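You operate a simulated robot arm through the tools that you are given. There is no shell and no other tool.

Carry out the task below with a simulated robot arm. There is one attempt and no reset: what you move stays moved.

Task
Swap the clamped block's loose brown tuft for the white one, glued in.
Fine: same hole; the white red-collared tuft from the small rack, glue from the blue box; the brown one into the rack's middle well; shut the box; the block stays clamped.
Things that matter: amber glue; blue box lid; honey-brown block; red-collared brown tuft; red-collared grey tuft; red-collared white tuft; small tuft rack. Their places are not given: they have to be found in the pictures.

Only the result counts: the job must be done as asked and must still hold three seconds after the hand-in. Knocking over, shifting, dropping, spilling or breaking anything else fails it.

Robot
A 6-joint arm with a two-finger parallel gripper, fixed in place. Base frame: the origin is at the foot of the arm, x ahead of it, y to its left, z up; the work surface is at about z = 0. Readings come in cm, rad, newtons and seconds.
With the tool pointing down near the work surface it reaches from about 24 to 58 cm from the base axis. Its first joint turns from -2.897 to 2.897 rad. Payload 1.5 kg.
The tool frame sits at the grasp point between the pads (the TCP): z along the fingers, y along the line on which they close. The tips reach 3 cm beyond it. Largest opening 8 cm; finger width 1.7, thickness 1.2; the body of the gripper, 4 by 8.2 cm, starts 8 cm behind the TCP.
Orientation is that of the tool frame in the base frame, as [roll, pitch, yaw] about the fixed x, y, z axes, in that order (R = Rz(yaw) Ry(pitch) Rx(roll)). With the fingers straight down and closing along the base's y, the tool's x points along the base's -x, its y along +y and its z along -z.

Tools
- The arm moves only by the tool move_arm. Its argument "increments" is a list that holds one entry, the list of rows, each a list of 7 numbers: the shift along the base's x, y, z in cm, then the turn, a rotation vector about the base's x, y, z in rad, then the closure, from 0 (fully open) to 1 (shut). In form: [[[dx, dy, dz, rx, ry, rz, claw], ...]]. A call has 1 to 20 rows; each row is the pose to reach, as a shift and turn from the pose commanded when the call began. Each row takes 0.2 s and may step no farther than 5 cm and 0.15 rad from the row before; otherwise, or with a gripper value out of range, the whole call is refused. A pose out of reach is approached as far as the arm can. The call stops where the force on the tool passes 40 N (or 10 N more than at its start, if that is more) or the arm is blocked; 0.2 s more then pass. The fingers move at their own pace (about 7.2 cm/s each) and stop on an object; they squeeze with about 30 N. The grip force told is the motor's: it shows also when the fingers shut on nothing. Time passes only in rows, and 0.2 s behind the last, so rows that repeat a pose let the fingers close. The reply holds the time, the measured pose of the TCP, the force on the tool along the base axes, the opening and the grip force, in the units named above and with some noise, with the torque about the TCP (base axes, N m) and any sound that the robot's microphone picked up.
- Cameras (640 x 400 px; columns grow to the right, rows downward): "scene" is fixed at [21.93, -49.79, 57.28]; the picture's right is [0.98, -0.22, 0.00], its down [-0.09, -0.42, -0.90] and it looks along [0.20, 0.88, -0.43] (base axes); focal length 310 px, centre (320, 200). "wrist" rides on the gripper at [7.2, -0.7, -12.2] in the tool frame; the picture's right is [0.09, 1.00, 0.00], its down [-0.84, 0.08, -0.54] and it looks along [-0.54, 0.05, 0.84] (tool axes); focal length 238 px, centre (320, 200).
- snapshot(camera): a new picture of that camera. The clock stands still meanwhile.
- locate(camera, pixels): there is no depth. For up to 12 entries [column, row, z] of the newest picture of that camera ("zoom" is the newest enlarged one), the place [x, y] in the base frame at which the ray of that pixel passes the height z, good to about 0.2 cm. The clock stands still meanwhile.
- close_up(camera, box): a new picture of the part [left, top, right, bottom] of that camera's present view, enlarged. The clock stands still meanwhile.
- job_done(): hands the job in; it is judged then, once.

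Leave the gripper open and the arm clear of the work at the hand-in unless told otherwise.

The tools are called after ">>>" as name(argument=value, ...) on one line, values as JSON. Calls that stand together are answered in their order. move_arm: Moves the arm, as the interface text tells. Its arguments: {"type":"object","properties":{"increments":{"type":"array","items":{"type":"array","items":{"type":"array","items":{"type":"number"}}}}},"required":["increments"]} The other tools are called the same way: snapshot (camera) takes a picture; locate (camera, pixels) gives the place at which the rays of pixels pass given heights; close_up (camera, box) takes an enlarged picture of a part of a camera's view; job_done () hands the job in.

At the start:

```text
t: 0.0
tcp_pos: [40.79, -5.42, 33.23]
ee_rot: [3.14, 0.001, -3.141]
force: [0.1, -0.1, -0.1]
torque: [0.0, -0.01, -0.01]
width: 8.0
gripper_force: 0.2
```

scene: 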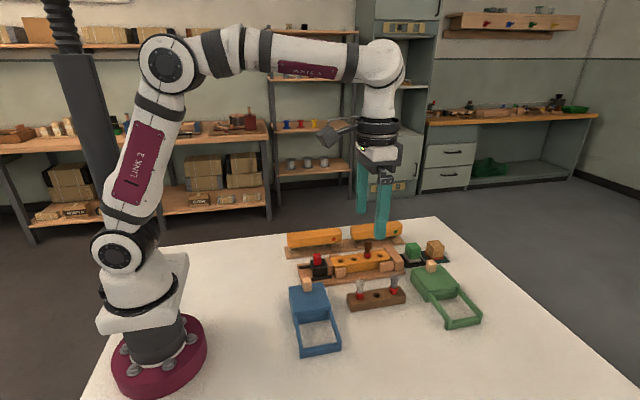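
wrist: 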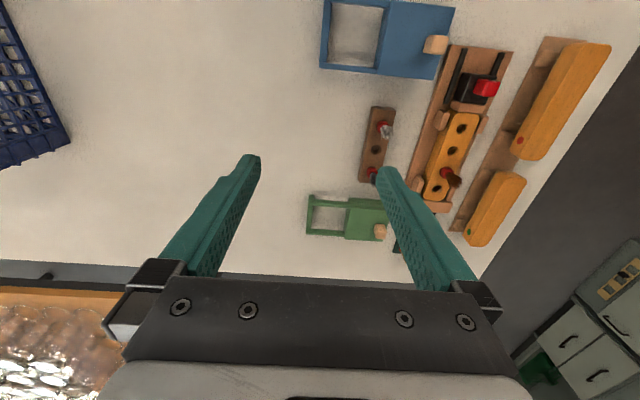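

I see a blue box, a green box, a clamped block and a small rack around the middle of the scene picture. I'll enlarge those parts first.

>>> close_up(camera="scene", box=[270, 210, 490, 360])

>>> close_up(camera="wrist", box=[290, 0, 630, 250])

```text
2.67 times, centred on (380, 285) of scene
```

zoom: 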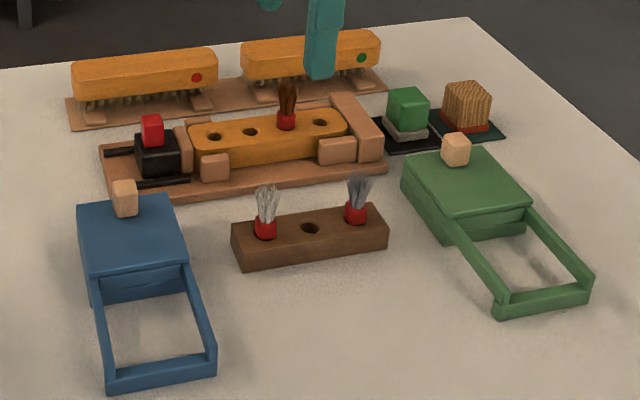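

```text
1.60 times, centred on (460, 125) of wrist
```

zoom: 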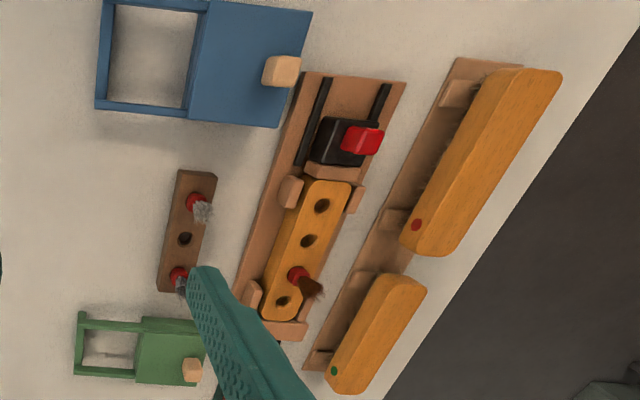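

I'll take enlarged pictures of each part to find heights and positions, starting with the rack and the block in the scene view.

>>> close_up(camera="scene", box=[335, 265, 415, 315])

>>> locate(camera="zoom", pixels=[[100, 310, 0], [100, 370, 0], [610, 340, 0], [320, 200, 0], [320, 200, 2], [320, 200, 3]])

>>> close_up(camera="scene", box=[300, 230, 410, 300])

>>> close_up(camera="scene", box=[275, 270, 355, 360])

```text
8.00 times, centred on (375, 290) of scene
```

zoom: 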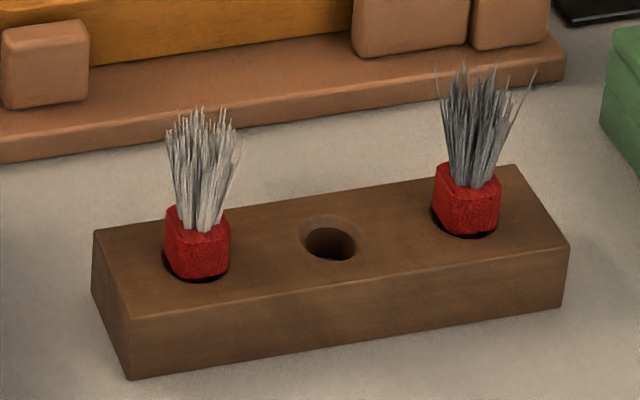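

```text
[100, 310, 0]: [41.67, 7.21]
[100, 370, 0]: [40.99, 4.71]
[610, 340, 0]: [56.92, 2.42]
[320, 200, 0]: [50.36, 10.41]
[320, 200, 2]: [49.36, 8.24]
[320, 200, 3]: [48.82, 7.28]
```

```text
5.71 times, centred on (355, 265) of scene
```

zoom: 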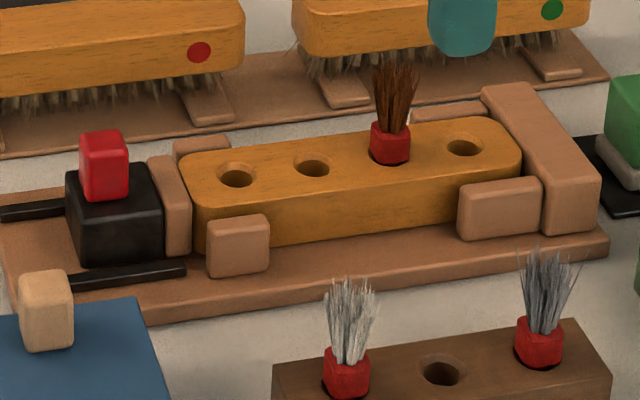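

```text
4.44 times, centred on (315, 315) of scene
```

zoom: 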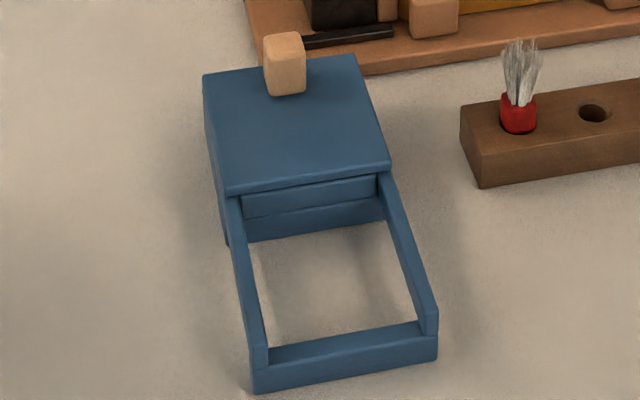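

Next I'll find the corners of the rack, the holes and the box. I'm taking fresh pictures of both cameras so the pixel positions are current.

>>> snapshot(camera="scene")

>>> snapshot(camera="wrist")

>>> locate(camera="scene", pixels=[[351, 312.25, 0], [405.25, 303.25, 0], [351.25, 304.4, 2], [351.25, 304.4, 3], [406, 295.4, 2], [406, 295.4, 3], [346.9, 294, 2], [346.9, 294, 3], [376.25, 295, 2], [376.25, 295, 3], [360, 298, 2], [360, 298, 3]])

>>> close_up(camera="wrist", box=[350, 95, 410, 190])

```text
taken
```

scene: 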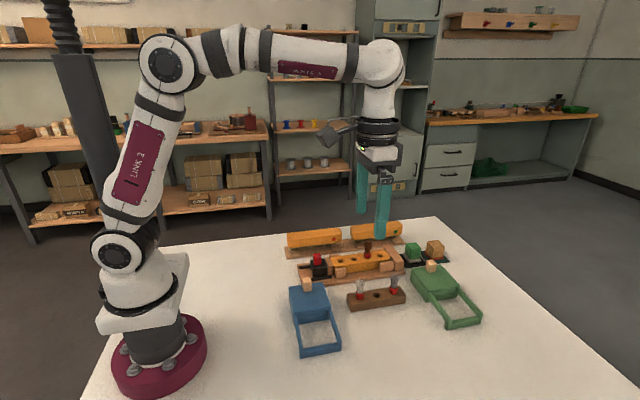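

```text
taken
```

wrist: 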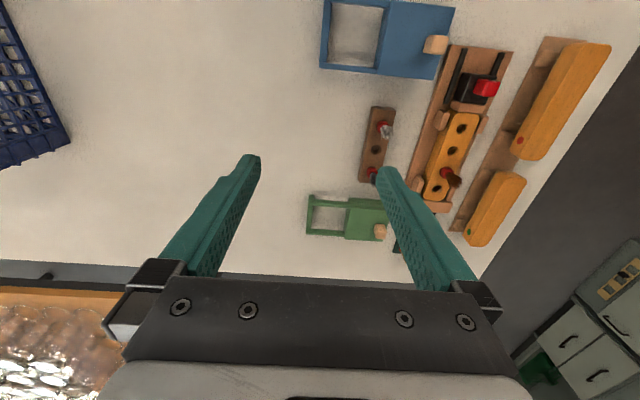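

```text
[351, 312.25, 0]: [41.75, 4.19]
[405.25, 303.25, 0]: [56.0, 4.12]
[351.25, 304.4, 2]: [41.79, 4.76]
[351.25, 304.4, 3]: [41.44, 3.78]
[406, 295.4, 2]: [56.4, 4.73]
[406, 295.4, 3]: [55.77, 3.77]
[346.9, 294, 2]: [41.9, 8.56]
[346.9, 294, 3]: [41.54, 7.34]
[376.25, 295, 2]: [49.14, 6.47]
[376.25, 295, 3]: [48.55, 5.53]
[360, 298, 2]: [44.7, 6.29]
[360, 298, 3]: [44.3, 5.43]
```

```text
4.21 times, centred on (380, 142) of wrist
```

zoom: 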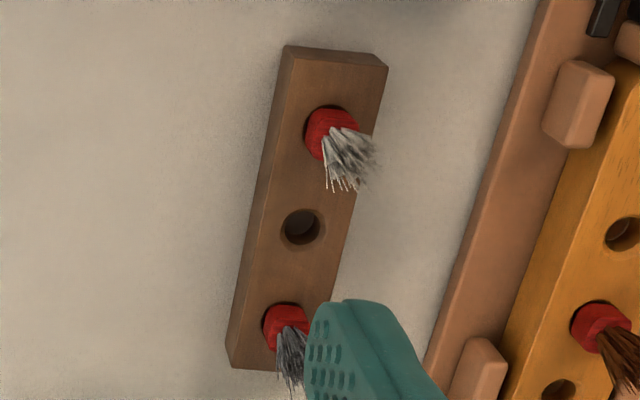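

The rack's front face lines up at about z=2.6 for its top. Now I'll get the blue box corners from both cameras, and enlarge the wrist view of the box and the block.

>>> locate(camera="scene", pixels=[[288.6, 286.8, 4], [322.2, 282.3, 4], [330.8, 307.1, 4], [294.05, 312.7, 4], [299.9, 358.9, 0], [341.35, 351.5, 0], [300, 353.7, 1], [300, 353.7, 2], [341.4, 346, 1], [341.4, 346, 2]])

>>> close_up(camera="wrist", box=[310, 0, 470, 100])

>>> close_up(camera="wrist", box=[400, 40, 528, 220])

>>> locate(camera="wrist", pixels=[[376, 149, 2.6], [376, 149, 0], [385, 131, 4], [320, 200, 0]])

```text
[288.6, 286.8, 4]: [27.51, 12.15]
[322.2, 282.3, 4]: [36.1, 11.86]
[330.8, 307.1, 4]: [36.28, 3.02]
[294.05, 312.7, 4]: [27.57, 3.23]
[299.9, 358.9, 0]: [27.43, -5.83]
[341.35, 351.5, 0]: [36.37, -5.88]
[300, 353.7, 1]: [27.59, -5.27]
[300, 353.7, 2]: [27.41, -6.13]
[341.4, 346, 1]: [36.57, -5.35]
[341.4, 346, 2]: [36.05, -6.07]
```

```text
4.00 times, centred on (390, 50) of wrist
```

zoom: 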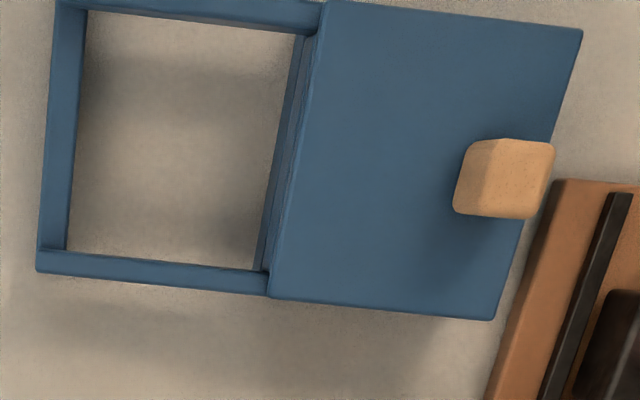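

```text
2.22 times, centred on (464, 130) of wrist
```

zoom: 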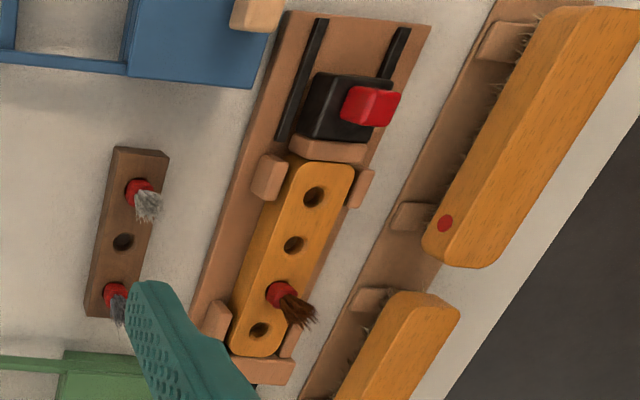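

```text
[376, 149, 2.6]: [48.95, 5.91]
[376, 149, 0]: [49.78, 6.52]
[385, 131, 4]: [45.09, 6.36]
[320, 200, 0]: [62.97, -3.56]
```

I'll triangulate the lid height and the knob with the wrist view as a second ray for each corner.

>>> locate(camera="wrist", pixels=[[455.5, 7.5, 3], [455.5, 7.5, 4], [455.5, 7.5, 5], [433.25, 80, 3], [433.25, 80, 4], [433.25, 80, 5], [377, 74.25, 3], [377, 74.25, 4], [377, 74.25, 5]])

>>> locate(camera="scene", pixels=[[288.6, 286.8, 3], [288.6, 286.8, 5], [322.2, 282.3, 3], [322.2, 282.3, 5], [330.8, 307.1, 3], [330.8, 307.1, 5]])

>>> close_up(camera="scene", box=[285, 270, 335, 320])

>>> close_up(camera="scene", box=[295, 305, 345, 360])

```text
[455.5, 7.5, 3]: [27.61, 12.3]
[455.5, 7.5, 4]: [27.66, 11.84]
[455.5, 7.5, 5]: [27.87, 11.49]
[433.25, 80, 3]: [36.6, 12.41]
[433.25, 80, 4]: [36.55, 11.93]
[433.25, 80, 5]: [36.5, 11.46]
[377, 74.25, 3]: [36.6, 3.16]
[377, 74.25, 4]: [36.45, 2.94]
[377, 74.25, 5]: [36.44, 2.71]
```

```text
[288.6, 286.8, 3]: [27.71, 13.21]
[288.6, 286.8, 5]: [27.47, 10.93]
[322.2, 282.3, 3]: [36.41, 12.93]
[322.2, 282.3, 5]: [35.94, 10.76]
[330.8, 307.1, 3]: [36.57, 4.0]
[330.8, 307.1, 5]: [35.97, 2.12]
```

```text
8.00 times, centred on (310, 295) of scene
```

zoom: 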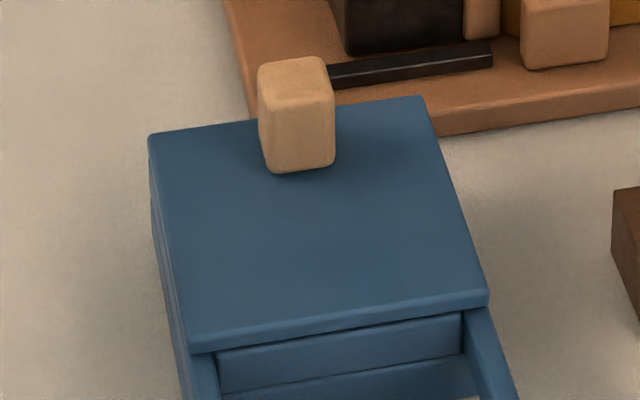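

```text
7.27 times, centred on (320, 332) of scene
```

zoom: 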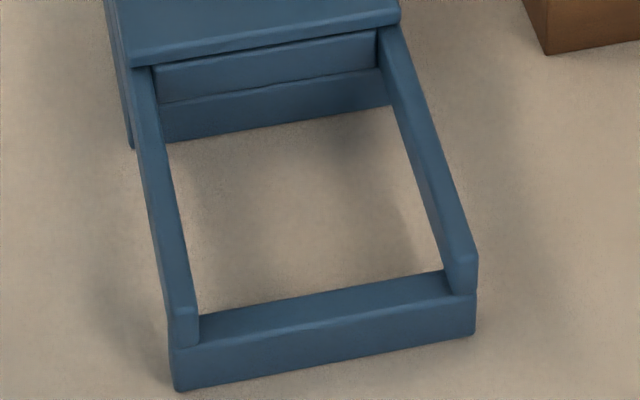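

From both views the lid top sits near z=4.1 with edges x 27.6–36.4 and y 3.0–11.9. Next come the knob, the block holes, the clamp base and the stops.

>>> locate(camera="scene", pixels=[[307.25, 290.6, 4.1], [306.9, 278.75, 6.5], [367.25, 258, 3], [367.25, 258, 4], [367.25, 258, 5], [396.4, 307.4, 0]])

>>> locate(camera="wrist", pixels=[[436, 45, 5], [436, 45, 6], [436, 45, 6.7], [446, 172, 3], [446, 172, 4], [446, 172, 5]])

>>> close_up(camera="scene", box=[325, 235, 405, 285])

>>> close_up(camera="scene", box=[295, 245, 355, 290])

>>> close_up(camera="wrist", box=[405, 100, 505, 215])

```text
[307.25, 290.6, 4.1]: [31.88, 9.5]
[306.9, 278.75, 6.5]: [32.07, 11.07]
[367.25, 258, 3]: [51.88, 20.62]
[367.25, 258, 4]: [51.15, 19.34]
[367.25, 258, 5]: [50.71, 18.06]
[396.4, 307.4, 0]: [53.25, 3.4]
```

```text
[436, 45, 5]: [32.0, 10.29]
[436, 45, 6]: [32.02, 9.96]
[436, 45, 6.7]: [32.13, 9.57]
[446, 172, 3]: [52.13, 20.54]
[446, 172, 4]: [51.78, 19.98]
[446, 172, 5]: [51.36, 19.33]
```

```text
8.00 times, centred on (365, 260) of scene
```

zoom: 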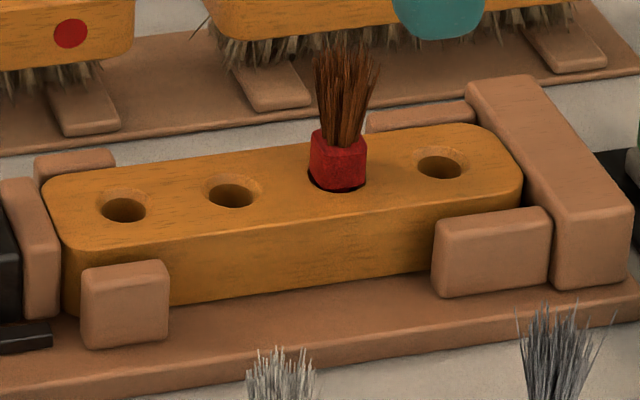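

```text
8.89 times, centred on (325, 268) of scene
```

zoom: 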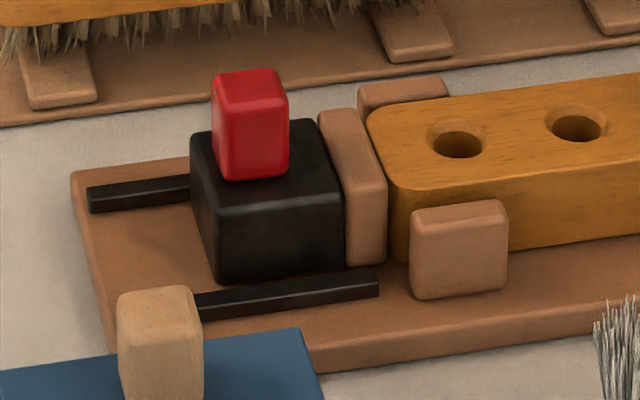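

```text
3.48 times, centred on (455, 158) of wrist
```

zoom: 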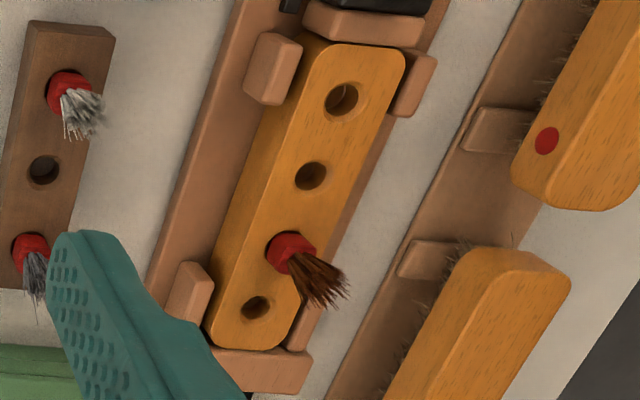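

Now I'll triangulate the block's hole heights using the first, second and fourth holes in both pictures.

>>> locate(camera="scene", pixels=[[340.4, 261.1, 4], [340.4, 261.1, 5], [353.9, 259.25, 4], [353.9, 259.25, 5], [380, 255.9, 4], [380, 255.9, 5]])

>>> locate(camera="wrist", pixels=[[460.75, 128.75, 4], [460.75, 128.75, 5], [452.1, 150.6, 4], [452.1, 150.6, 5], [436.9, 188.3, 4], [436.9, 188.3, 5]])

```text
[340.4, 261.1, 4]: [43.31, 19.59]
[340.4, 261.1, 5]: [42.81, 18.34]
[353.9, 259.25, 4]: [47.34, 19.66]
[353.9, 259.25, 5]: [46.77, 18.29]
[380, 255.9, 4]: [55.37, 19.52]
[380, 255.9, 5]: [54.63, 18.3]
```

```text
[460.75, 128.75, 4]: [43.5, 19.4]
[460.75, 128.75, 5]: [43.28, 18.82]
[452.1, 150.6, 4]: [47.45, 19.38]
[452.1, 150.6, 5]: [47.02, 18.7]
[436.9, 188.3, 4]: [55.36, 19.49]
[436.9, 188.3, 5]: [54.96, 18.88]
```

The block's top is near z=4.1 and the holes lie on y≈19.4 at x≈43.3, 47.35, 51.3 and 55.3. Next I'll check where the clamp slider stands relative to the lid knob.

>>> locate(camera="scene", pixels=[[297.1, 265, 1], [313.2, 277.3, 1.2], [328.1, 275.8, 1.2], [311, 268.5, 4.5], [310.3, 260, 7], [315, 272, 1.2]])

>>> close_up(camera="wrist", box=[415, 20, 515, 130])

```text
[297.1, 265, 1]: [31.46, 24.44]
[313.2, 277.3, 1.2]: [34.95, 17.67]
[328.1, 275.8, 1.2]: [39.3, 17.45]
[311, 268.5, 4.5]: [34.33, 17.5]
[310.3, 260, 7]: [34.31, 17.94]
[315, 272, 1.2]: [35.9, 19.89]
```

```text
3.64 times, centred on (465, 75) of wrist
```

zoom: 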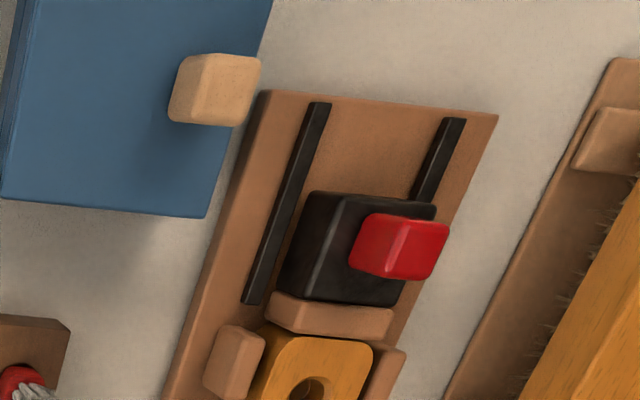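

The slider stands at y≥17.4, well away from the knob. I'll now move the arm above the brown tuft at (51.3, 19.4), keeping the tips about 11 cm up, to look at it from the wrist.

>>> move_arm(increments=[[[1.3, 3.1, -2.4, 0, 0, 0, 0.2], [2.6, 6.2, -4.8, 0, 0, 0, 0.4], [3.9, 9.3, -7.2, 0, 0, 0, 0.4], [5.2, 12.4, -9.6, 0, 0, 0, 0.4], [6.5, 15.5, -12.0, 0, 0, 0, 0.4], [7.8, 18.6, -14.4, 0, 0, 0, 0.4], [9.1, 21.7, -16.8, 0, 0, 0, 0.4], [10.5, 24.85, -19.2, 0, 0, 0, 0.4], [10.5, 24.85, -19.2, 0, 0, 0, 0.4]]])

>>> snapshot(camera="wrist")

>>> snapshot(camera="scene")

```text
t: 2.0
tcp_pos: [51.47, 19.42, 14.22]
ee_rot: [3.14, 0.002, -3.141]
force: [0.5, 0.5, -0.2]
torque: [0.01, -0.01, 0.0]
width: 4.81
gripper_force: 0.0
```

```text
taken
```

wrist: 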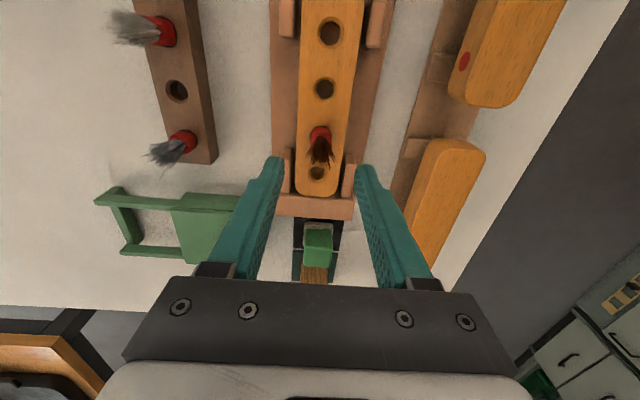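

```text
taken
```

scene: 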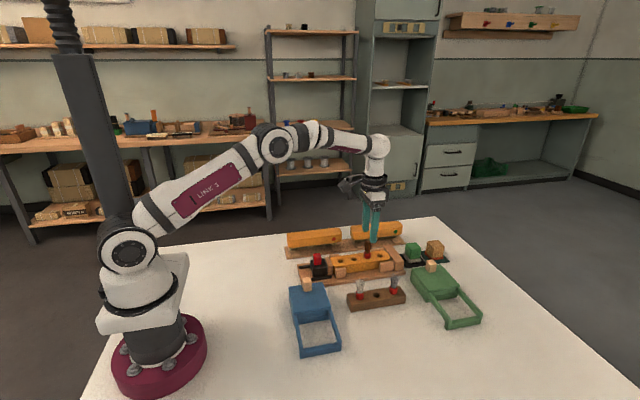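

The brown tuft shows at (320,140) in the wrist picture. I'll enlarge that area and locate the holes and the collar at the block's height.

>>> close_up(camera="wrist", box=[270, 0, 390, 220])

>>> close_up(camera="wrist", box=[285, 100, 355, 200])

>>> locate(camera="zoom", pixels=[[320, 200, 4.1], [320, 200, 5.5], [320, 100, 4.1]])

```text
1.82 times, centred on (330, 110) of wrist
```

zoom: 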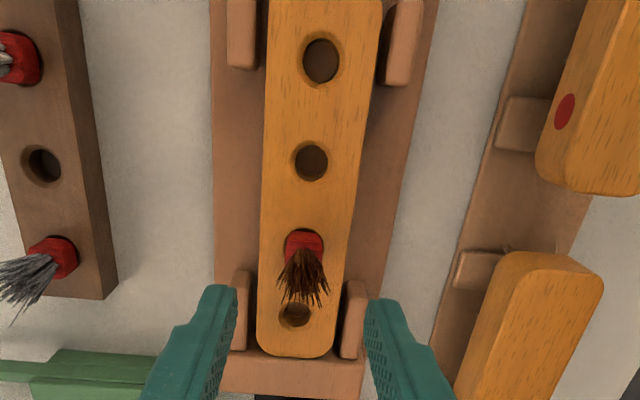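

```text
4.00 times, centred on (320, 150) of wrist
```

zoom: 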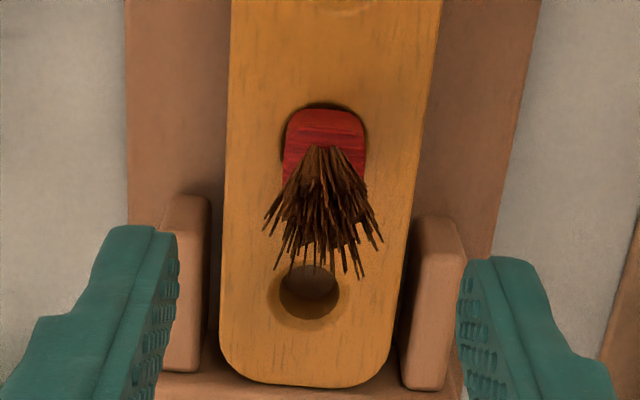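

```text
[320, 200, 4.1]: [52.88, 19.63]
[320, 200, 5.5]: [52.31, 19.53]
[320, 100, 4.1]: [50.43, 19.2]
```

I'll locate the three empty holes at z=4.1 from this closer view, which gives the spacing and the third hole's true place.

>>> locate(camera="wrist", pixels=[[331.1, 33, 4.1], [325.05, 88.55, 4.1], [316.8, 172.15, 4.1], [176, 90, 2.6], [321.25, 126, 4.1], [321.25, 126, 5.5]])

>>> close_up(camera="wrist", box=[100, 0, 230, 180])

```text
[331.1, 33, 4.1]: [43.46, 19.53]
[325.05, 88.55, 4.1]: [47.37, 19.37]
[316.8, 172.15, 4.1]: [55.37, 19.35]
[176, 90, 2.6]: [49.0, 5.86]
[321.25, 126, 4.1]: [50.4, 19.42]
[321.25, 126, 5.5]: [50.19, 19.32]
```

```text
2.22 times, centred on (165, 90) of wrist
```

zoom: 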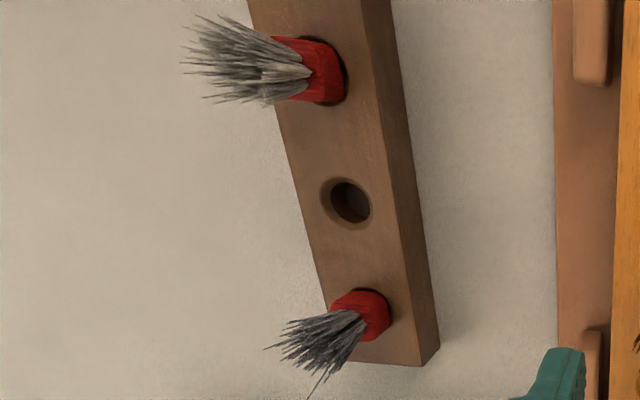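

The third hole works out at about (51.38, 19.42). I'll descend in small steps to a TCP height of about 9 and re-check the reading.

>>> move_arm(increments=[[[0, 0, -1.5, 0, 0, 0, 0.5], [0, 0, -3.0, 0, 0, 0, 0.5], [0, 0, -4.5, 0, 0, 0, 0.5], [0, 0, -4.5, 0, 0, 0, 0.5], [0, 0, -4.5, 0, 0, 0, 0.5]]])

>>> close_up(camera="wrist", box=[240, 80, 400, 200])

>>> close_up(camera="scene", box=[325, 225, 405, 285])

```text
t: 3.2
tcp_pos: [51.24, 19.42, 9.51]
ee_rot: [3.14, 0.001, -3.141]
force: [0.1, 0.5, 0.0]
torque: [-0.01, 0.01, -0.03]
width: 4.03
gripper_force: 0.1
```

```text
3.33 times, centred on (320, 140) of wrist
```

zoom: 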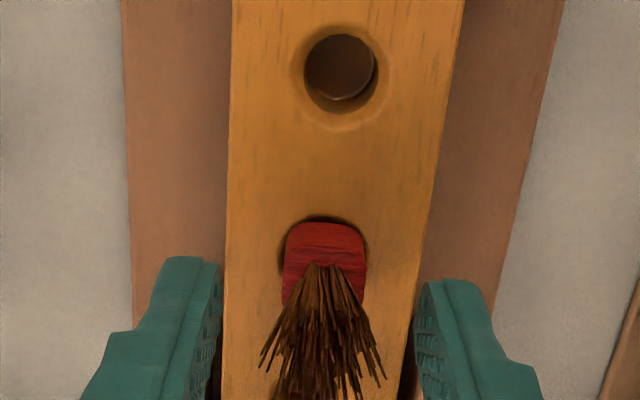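

```text
6.67 times, centred on (365, 255) of scene
```

zoom: 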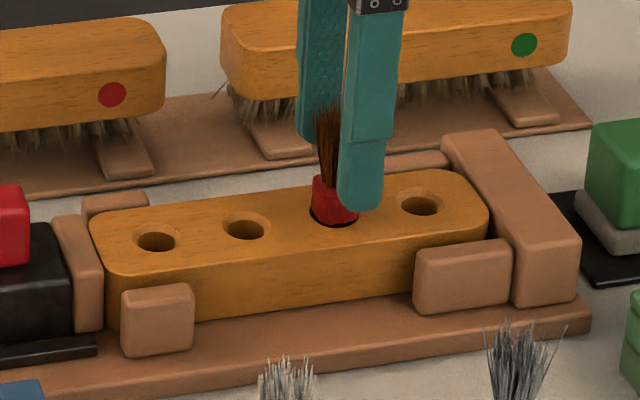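

The fingers straddle the brown collar at about (325,250) in the zoom. I'll go down slowly until the tips are just above the block's top (TCP about 7.4).

>>> move_arm(increments=[[[0.05, 0, -0.5, 0, 0, 0, 0.5], [0.1, 0, -1.0, 0, 0, 0, 0.5], [0.1, 0, -1.5, 0, 0, 0, 0.5], [0.1, 0, -1.9, 0, 0, 0, 0.5], [0.1, 0, -2.1, 0, 0, 0, 0.5], [0.1, 0, -2.1, 0, 0, 0, 0.5]]])

>>> close_up(camera="wrist", box=[240, 80, 400, 200])

>>> close_up(camera="scene", box=[325, 225, 405, 285])

```text
t: 4.6
tcp_pos: [51.48, 19.43, 7.45]
ee_rot: [3.139, 0.0, -3.14]
force: [0.0, 0.2, -0.7]
torque: [0.04, -0.03, -0.01]
width: 3.99
gripper_force: 0.0
```

```text
3.33 times, centred on (320, 140) of wrist
```

zoom: 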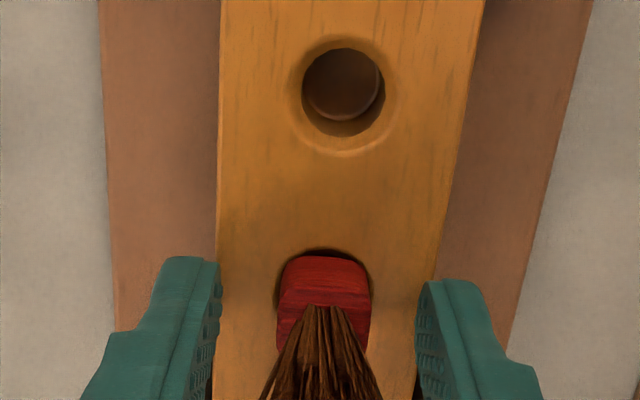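

```text
6.67 times, centred on (365, 255) of scene
```

zoom: 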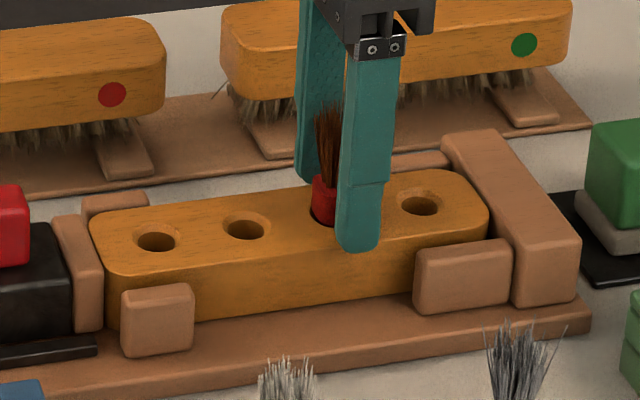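

The tips are level with the collar and clear of the block. I'll close on the collar now.

>>> move_arm(increments=[[[0, 0, 0, 0, 0, 0, 0.8], [0, 0, 0, 0, 0, 0, 1.0], [0, 0, 0, 0, 0, 0, 1.0], [0, 0, 0, 0, 0, 0, 1.0]]])

>>> close_up(camera="wrist", box=[240, 80, 400, 200])

```text
t: 5.6
tcp_pos: [51.42, 19.46, 7.48]
ee_rot: [3.138, 0.001, -3.141]
force: [0.2, -0.1, 0.9]
torque: [0.01, -0.03, -0.04]
width: 1.64
gripper_force: 29.6
```

```text
3.33 times, centred on (320, 140) of wrist
```

zoom: 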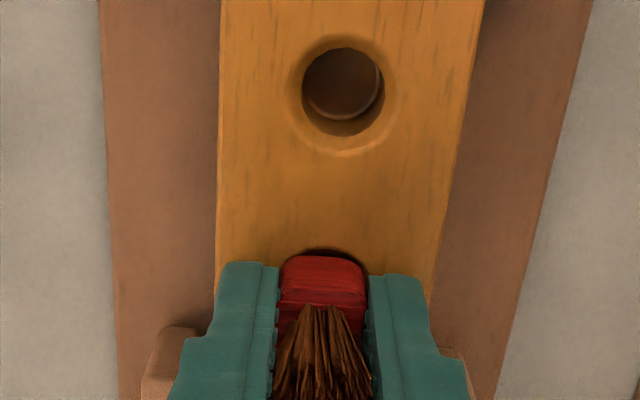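

The grip reads 1.64 cm on the collar at 29.6 N. Now I'll lift straight up slowly.

>>> move_arm(increments=[[[0, 0, 0.3, 0, 0, 0, 1.0], [0, 0, 0.7, 0, 0, 0, 1.0], [0, 0, 1.2, 0, 0, 0, 1.0], [0, 0, 2.0, 0, 0, 0, 1.0], [0, 0, 3.0, 0, 0, 0, 1.0], [0, 0, 4.5, 0, 0, 0, 1.0], [0, 0, 6.0, 0, 0, 0, 1.0], [0, 0, 6.0, 0, 0, 0, 1.0]]])

>>> close_up(camera="wrist", box=[240, 80, 400, 200])

>>> close_up(camera="scene", box=[325, 215, 405, 275])

```text
t: 7.4
tcp_pos: [51.45, 19.54, 13.59]
ee_rot: [3.14, 0.004, -3.141]
force: [0.2, -0.5, -0.3]
torque: [-0.01, -0.01, 0.01]
width: 1.64
gripper_force: 29.6
```

```text
3.33 times, centred on (320, 140) of wrist
```

zoom: 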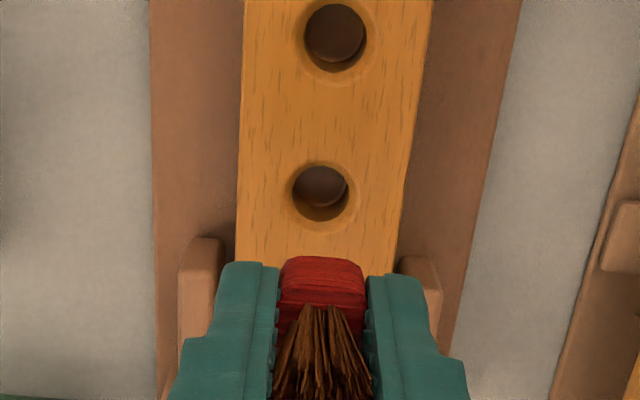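

```text
6.67 times, centred on (365, 245) of scene
```

zoom: 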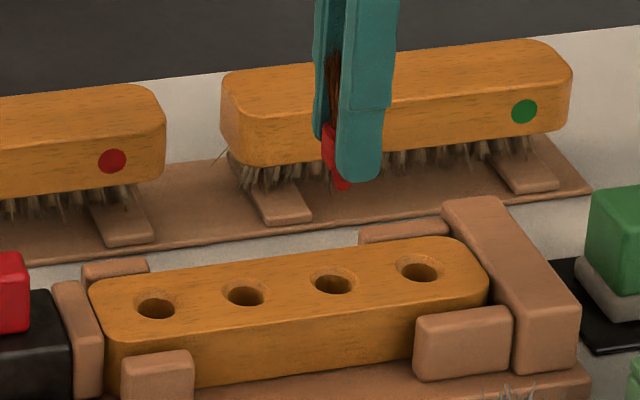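

The brown tuft came out and is held. I'll enlarge the scene view at the fingertips to see how much of it hangs below them.

>>> close_up(camera="scene", box=[355, 220, 385, 245])

>>> close_up(camera="wrist", box=[290, 140, 350, 180])

```text
16.00 times, centred on (370, 232) of scene
```

zoom: 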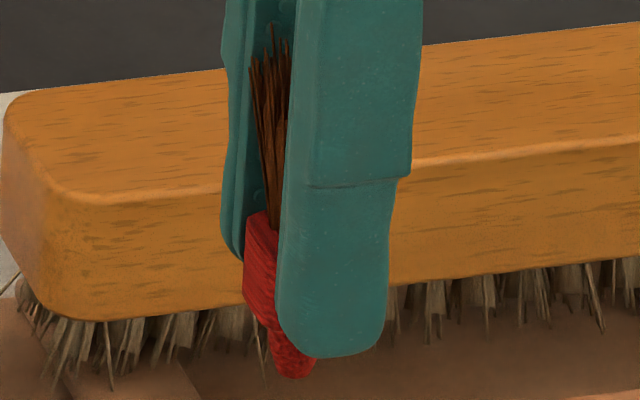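

```text
10.00 times, centred on (320, 160) of wrist
```

zoom: 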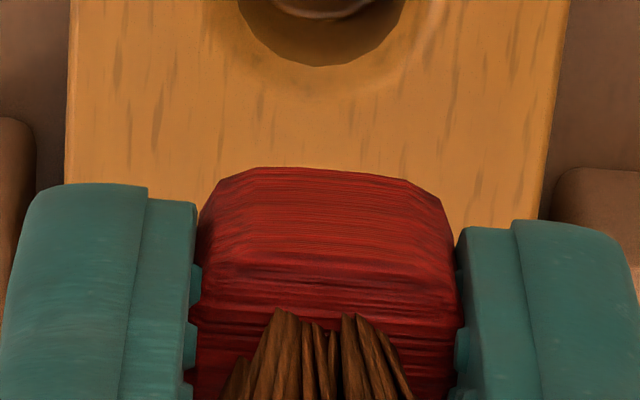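

The red piece is a wider collar with a tapered plug hanging about 1.1 cm below the tips. I'll carry it at this height over the rack's middle well at about (48.96, 5.9) and look again.

>>> move_arm(increments=[[[-0.6, -3.0, 0, 0, 0, 0, 1.0], [-1.2, -6.5, 0, 0, 0, 0, 1.0], [-1.8, -10.0, 0, 0, 0, 0, 1.0], [-2.43, -13.53, -0.5, 0, 0, 0, 1.0], [-2.43, -13.53, -2.4, 0, 0, 0, 1.0], [-2.43, -13.53, -3.9, 0, 0, 0, 1.0], [-2.43, -13.53, -3.9, 0, 0, 0, 1.0], [-2.43, -13.53, -3.9, 0, 0, 0, 1.0]]])

>>> close_up(camera="wrist", box=[240, 80, 400, 200])

>>> close_up(camera="scene", box=[335, 255, 415, 315])

```text
t: 9.2
tcp_pos: [48.91, 5.99, 9.59]
ee_rot: [3.139, 0.0, 3.141]
force: [1.0, 0.4, -0.2]
torque: [0.0, 0.02, -0.02]
width: 1.63
gripper_force: 29.7
```

```text
3.33 times, centred on (320, 140) of wrist
```

zoom: 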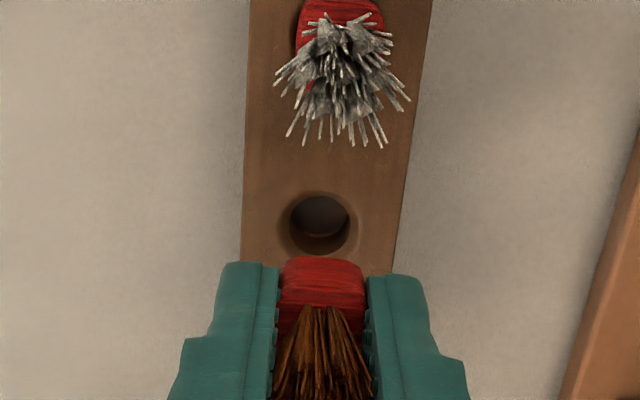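

```text
6.67 times, centred on (375, 285) of scene
```

zoom: 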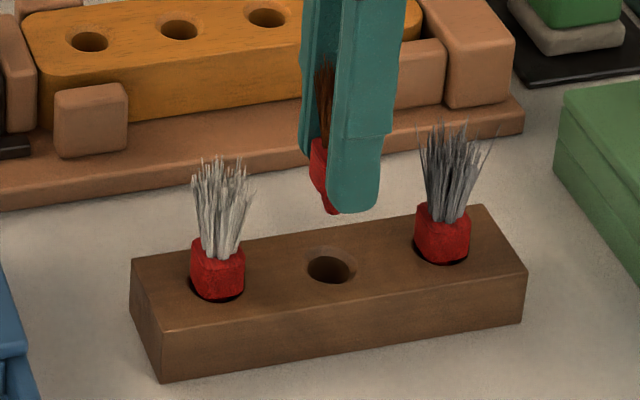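

The well's centre at (320,224) in the zoom sits where the block's hole appeared when I lifted the tuft, so the alignment is good. I'll lower slowly to just after the plug enters.

>>> move_arm(increments=[[[0, 0, -0.8, 0, 0, 0, 1.0], [0, 0, -1.6, 0, 0, 0, 1.0], [0, 0, -2.2, 0, 0, 0, 1.0], [0, 0, -2.6, 0, 0, 0, 1.0], [0, 0, -2.9, 0, 0, 0, 1.0], [0, 0, -3.1, 0, 0, 0, 1.0], [0, 0, -3.1, 0, 0, 0, 1.0]]])

>>> close_up(camera="wrist", box=[240, 80, 400, 200])

>>> close_up(camera="scene", box=[335, 255, 415, 315])

```text
t: 10.8
tcp_pos: [49.01, 5.79, 6.48]
ee_rot: [3.14, 0.004, -3.141]
force: [0.0, 0.0, 0.7]
torque: [-0.03, -0.01, -0.01]
width: 1.62
gripper_force: 29.6
```

```text
3.33 times, centred on (320, 140) of wrist
```

zoom: 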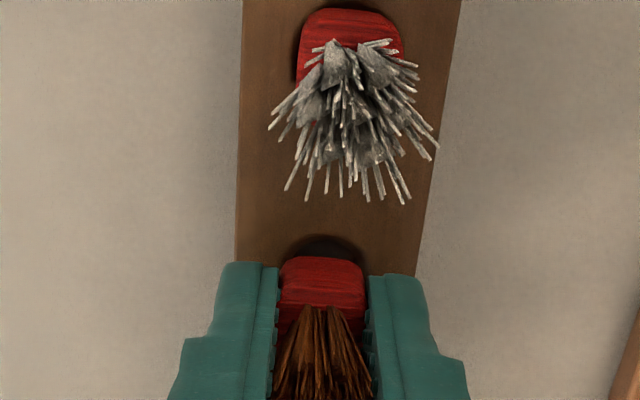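

```text
6.67 times, centred on (375, 285) of scene
```

zoom: 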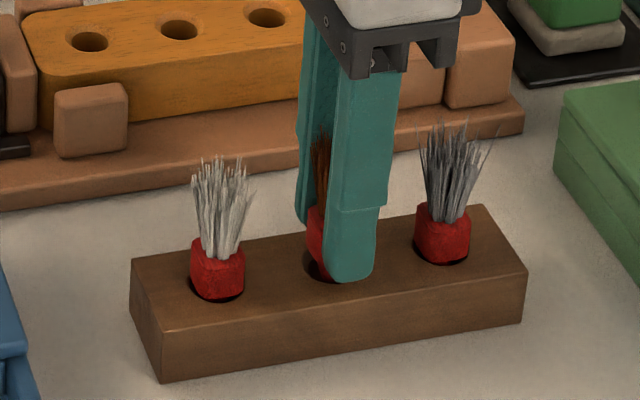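

No force so far and the plug is inside the well. I'll lower the last 0.5 cm.

>>> move_arm(increments=[[[0, 0, -0.2, 0, 0, 0, 1.0], [0, 0, -0.35, 0, 0, 0, 1.0], [0, 0, -0.5, 0, 0, 0, 1.0], [0, 0, -0.5, 0, 0, 0, 1.0]]])

>>> close_up(camera="wrist", box=[240, 80, 400, 200])

>>> close_up(camera="scene", box=[335, 255, 415, 315])

```text
t: 11.8
tcp_pos: [48.94, 5.9, 5.87]
ee_rot: [3.14, -0.001, 3.141]
force: [-0.5, 0.0, -0.4]
torque: [-0.02, 0.0, -0.03]
width: 1.62
gripper_force: 30.5
```

```text
3.33 times, centred on (320, 140) of wrist
```

zoom: 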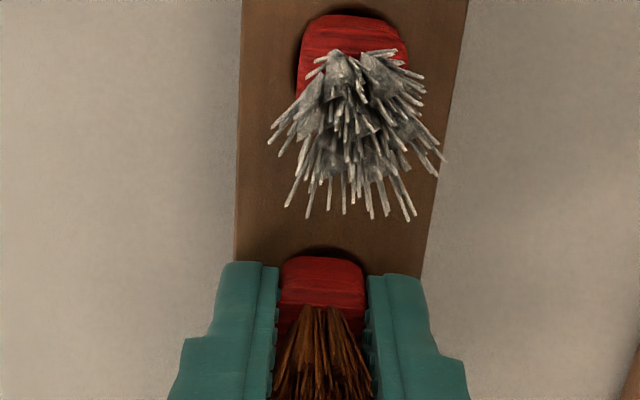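

```text
6.67 times, centred on (375, 285) of scene
```

zoom: 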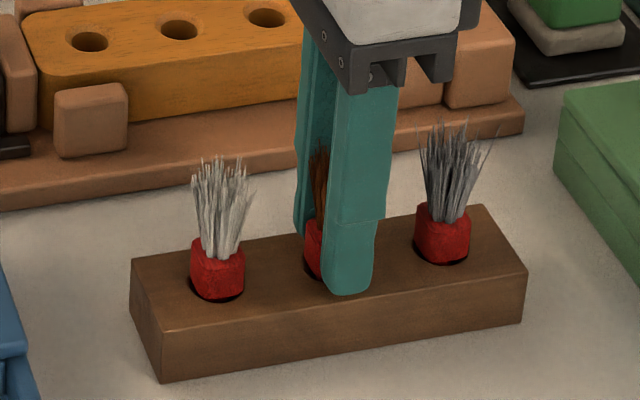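

The view matches how it sat in the block, with the dark rim at row 250. I'll lower a further 0.1 cm and see if contact shows.

>>> move_arm(increments=[[[0, 0, -0.1, 0, 0, 0, 1.0], [0, 0, -0.1, 0, 0, 0, 1.0]]])

```text
t: 12.4
tcp_pos: [49.05, 5.98, 5.84]
ee_rot: [3.14, 0.001, 3.141]
force: [0.3, -0.3, -0.7]
torque: [0.0, -0.02, -0.01]
width: 1.61
gripper_force: 30.1
```

Still no contact, so it is within about 0.1–0.2 cm of seating. I'll open gently to a 4 cm gap.

>>> move_arm(increments=[[[0, 0, 0, 0, 0, 0, 0.78], [0, 0, 0, 0, 0, 0, 0.7], [0, 0, 0, 0, 0, 0, 0.6], [0, 0, 0, 0, 0, 0, 0.5], [0, 0, 0, 0, 0, 0, 0.5]]])

>>> close_up(camera="wrist", box=[240, 80, 400, 200])

>>> close_up(camera="scene", box=[335, 255, 415, 315])

```text
t: 13.6
tcp_pos: [49.05, 5.94, 5.69]
ee_rot: [3.138, 0.003, -3.141]
force: [-0.4, 0.0, -0.6]
torque: [-0.01, -0.03, 0.02]
width: 4.03
gripper_force: 0.1
```

```text
3.33 times, centred on (320, 140) of wrist
```

zoom: 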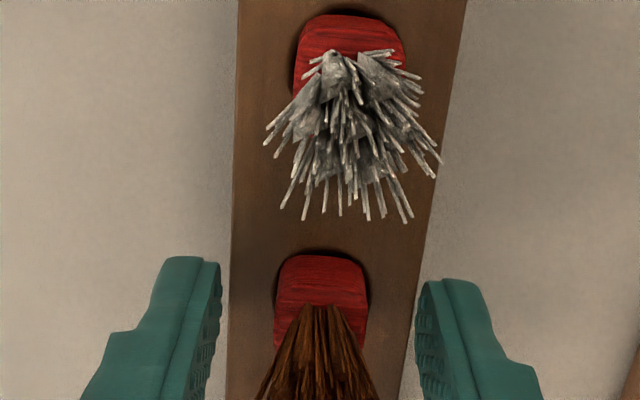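

```text
6.67 times, centred on (375, 285) of scene
```

zoom: 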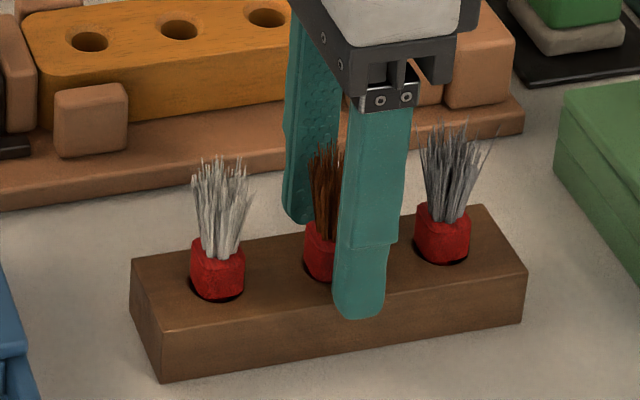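

The brown tuft stands in the middle well and the rack hasn't moved. I'll raise straight up, then go across above the blue lid's knob at about (32, 10.4).

>>> move_arm(increments=[[[0, 0, 0.6, 0, 0, 0, 0.5], [0, 0, 1.5, 0, 0, 0, 0.5], [0, 0, 3.5, 0, 0, 0, 0.5], [0, 0, 6.5, 0, 0, 0, 0.5], [0, 0, 9.5, 0, 0, 0, 0.5], [-3.5, 1.0, 9.5, 0, 0, 0, 0.5], [-7.0, 2.0, 9.5, 0, 0, 0, 0.5], [-10.5, 3.0, 9.5, 0, 0, 0, 0.5], [-14.0, 4.0, 9.5, 0, 0, 0, 0.5], [-16.96, 4.5, 9.2, 0, 0, 0, 0.5], [-16.96, 4.5, 9.2, 0, 0, 0, 0.5], [-16.96, 4.5, 9.2, 0, 0, 0, 0.5]]])

>>> snapshot(camera="wrist")

>>> snapshot(camera="scene")

>>> close_up(camera="wrist", box=[240, 80, 400, 200])

>>> close_up(camera="scene", box=[275, 240, 425, 340])

```text
t: 16.2
tcp_pos: [32.24, 10.41, 15.12]
ee_rot: [3.14, 0.002, 3.14]
force: [0.4, -0.2, 0.4]
torque: [-0.06, 0.01, -0.01]
width: 4.0
gripper_force: 0.0
```

```text
taken
```

wrist: 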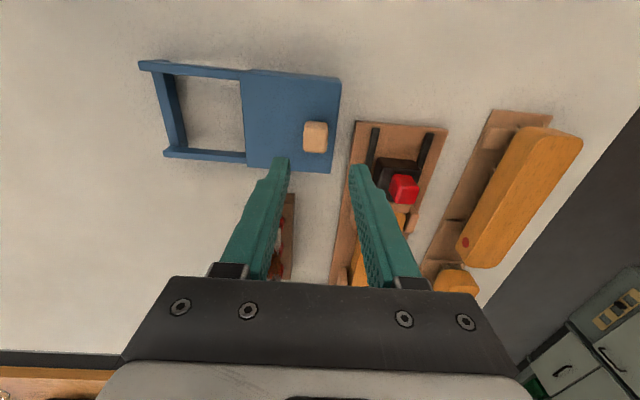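

```text
taken
```

scene: 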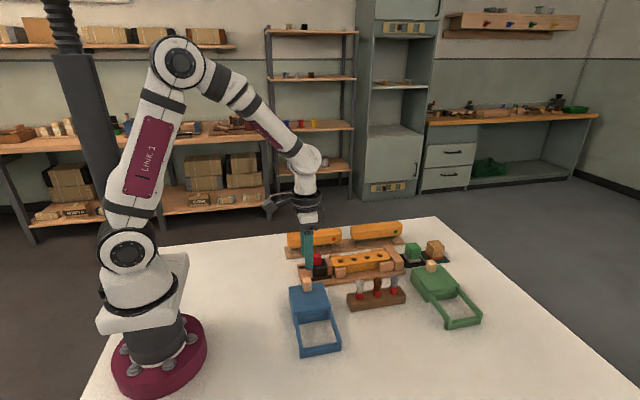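

```text
3.33 times, centred on (320, 140) of wrist
```

zoom: 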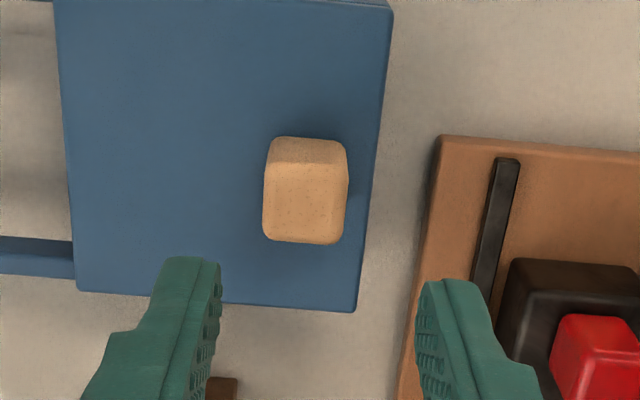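

```text
4.00 times, centred on (350, 290) of scene
```

zoom: 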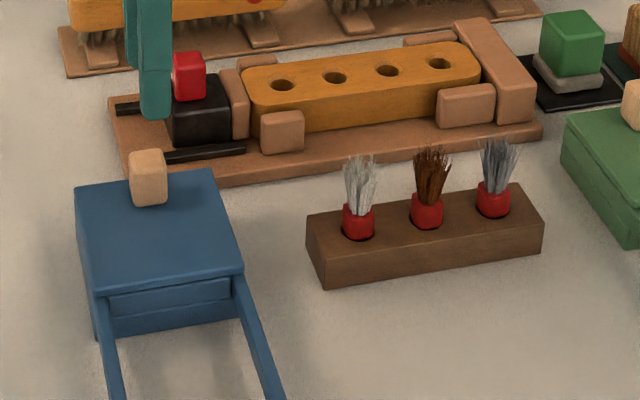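

The brown tuft stands upright in the middle well, with the white one to its left and the grey one to its right. Now I'll locate the knob's top corners at (264,165), (348,165), (345,243), (263,240) in the wrist zoom.

>>> close_up(camera="wrist", box=[240, 80, 400, 200])

>>> locate(camera="zoom", pixels=[[264, 165, 6.6], [348, 165, 6.6], [345, 243, 6.6], [263, 240, 6.6], [305, 138, 4.1], [391, 10, 4.1], [356, 312, 4.1], [77, 289, 4.1], [305, 204, 6.6], [305, 204, 6.0]])

>>> close_up(camera="scene", box=[290, 265, 330, 305])

>>> locate(camera="zoom", pixels=[[320, 200, 4.1], [320, 200, 6.6]])

```text
3.33 times, centred on (320, 140) of wrist
```

zoom: 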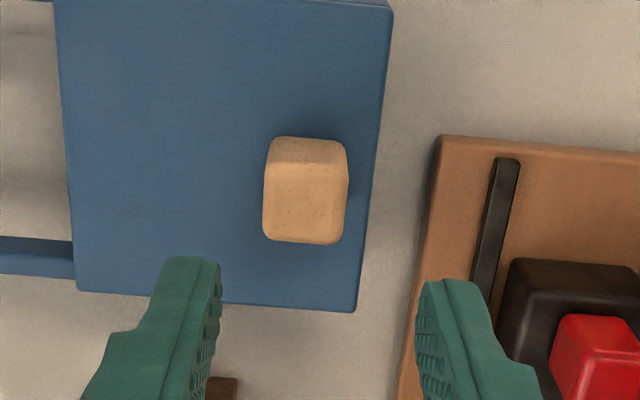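

```text
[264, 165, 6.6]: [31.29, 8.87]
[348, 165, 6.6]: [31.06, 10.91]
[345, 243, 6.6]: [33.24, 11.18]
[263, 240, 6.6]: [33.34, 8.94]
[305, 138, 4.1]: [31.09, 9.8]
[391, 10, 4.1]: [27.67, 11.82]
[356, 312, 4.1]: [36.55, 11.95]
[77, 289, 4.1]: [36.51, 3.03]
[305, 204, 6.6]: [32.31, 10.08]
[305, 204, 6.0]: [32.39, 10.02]
```

```text
10.00 times, centred on (310, 285) of scene
```

zoom: 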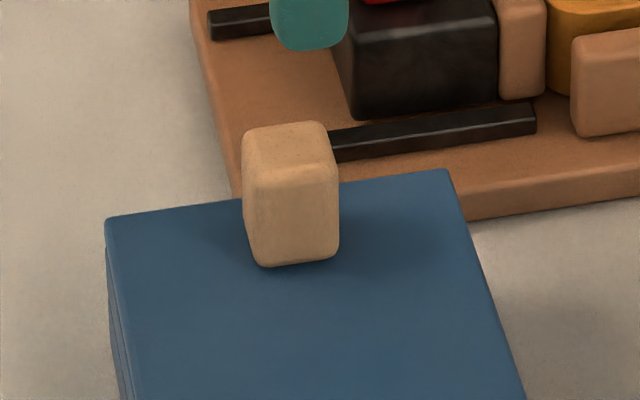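

```text
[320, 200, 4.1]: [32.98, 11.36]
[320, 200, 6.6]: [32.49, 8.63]
```

The knob's centre is at about (32.15, 10.0), with its top near z=6.4. I'll go down with the 4 cm gap around it, stopping with the tips 0.4 cm above the lid.

>>> move_arm(increments=[[[0.15, -0.4, -1.5, 0, 0, 0, 0.5], [0.15, -0.4, -3.0, 0, 0, 0, 0.5], [0.15, -0.4, -4.5, 0, 0, 0, 0.5], [0.15, -0.4, -5.7, 0, 0, 0, 0.5], [0.15, -0.4, -6.7, 0, 0, 0, 0.5], [0.15, -0.4, -7.5, 0, 0, 0, 0.5], [0.15, -0.4, -7.5, 0, 0, 0, 0.5]]])

>>> close_up(camera="wrist", box=[240, 80, 400, 200])

>>> close_up(camera="scene", box=[275, 240, 355, 300])

```text
t: 17.8
tcp_pos: [32.19, 9.85, 7.47]
ee_rot: [3.14, 0.002, 3.141]
force: [0.1, 0.2, -0.3]
torque: [0.0, -0.02, -0.01]
width: 4.01
gripper_force: 0.0
```

```text
3.33 times, centred on (320, 140) of wrist
```

zoom: 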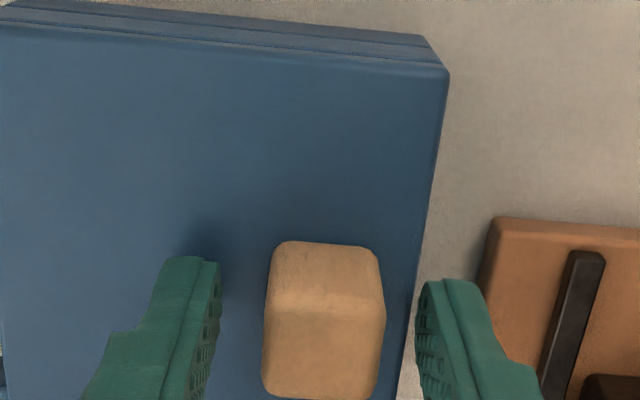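

```text
6.67 times, centred on (315, 270) of scene
```

zoom: 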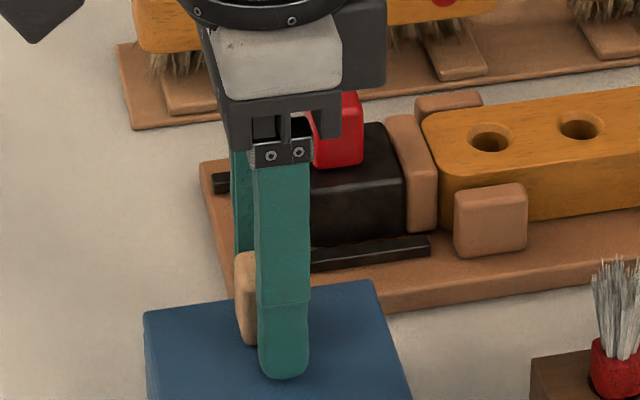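

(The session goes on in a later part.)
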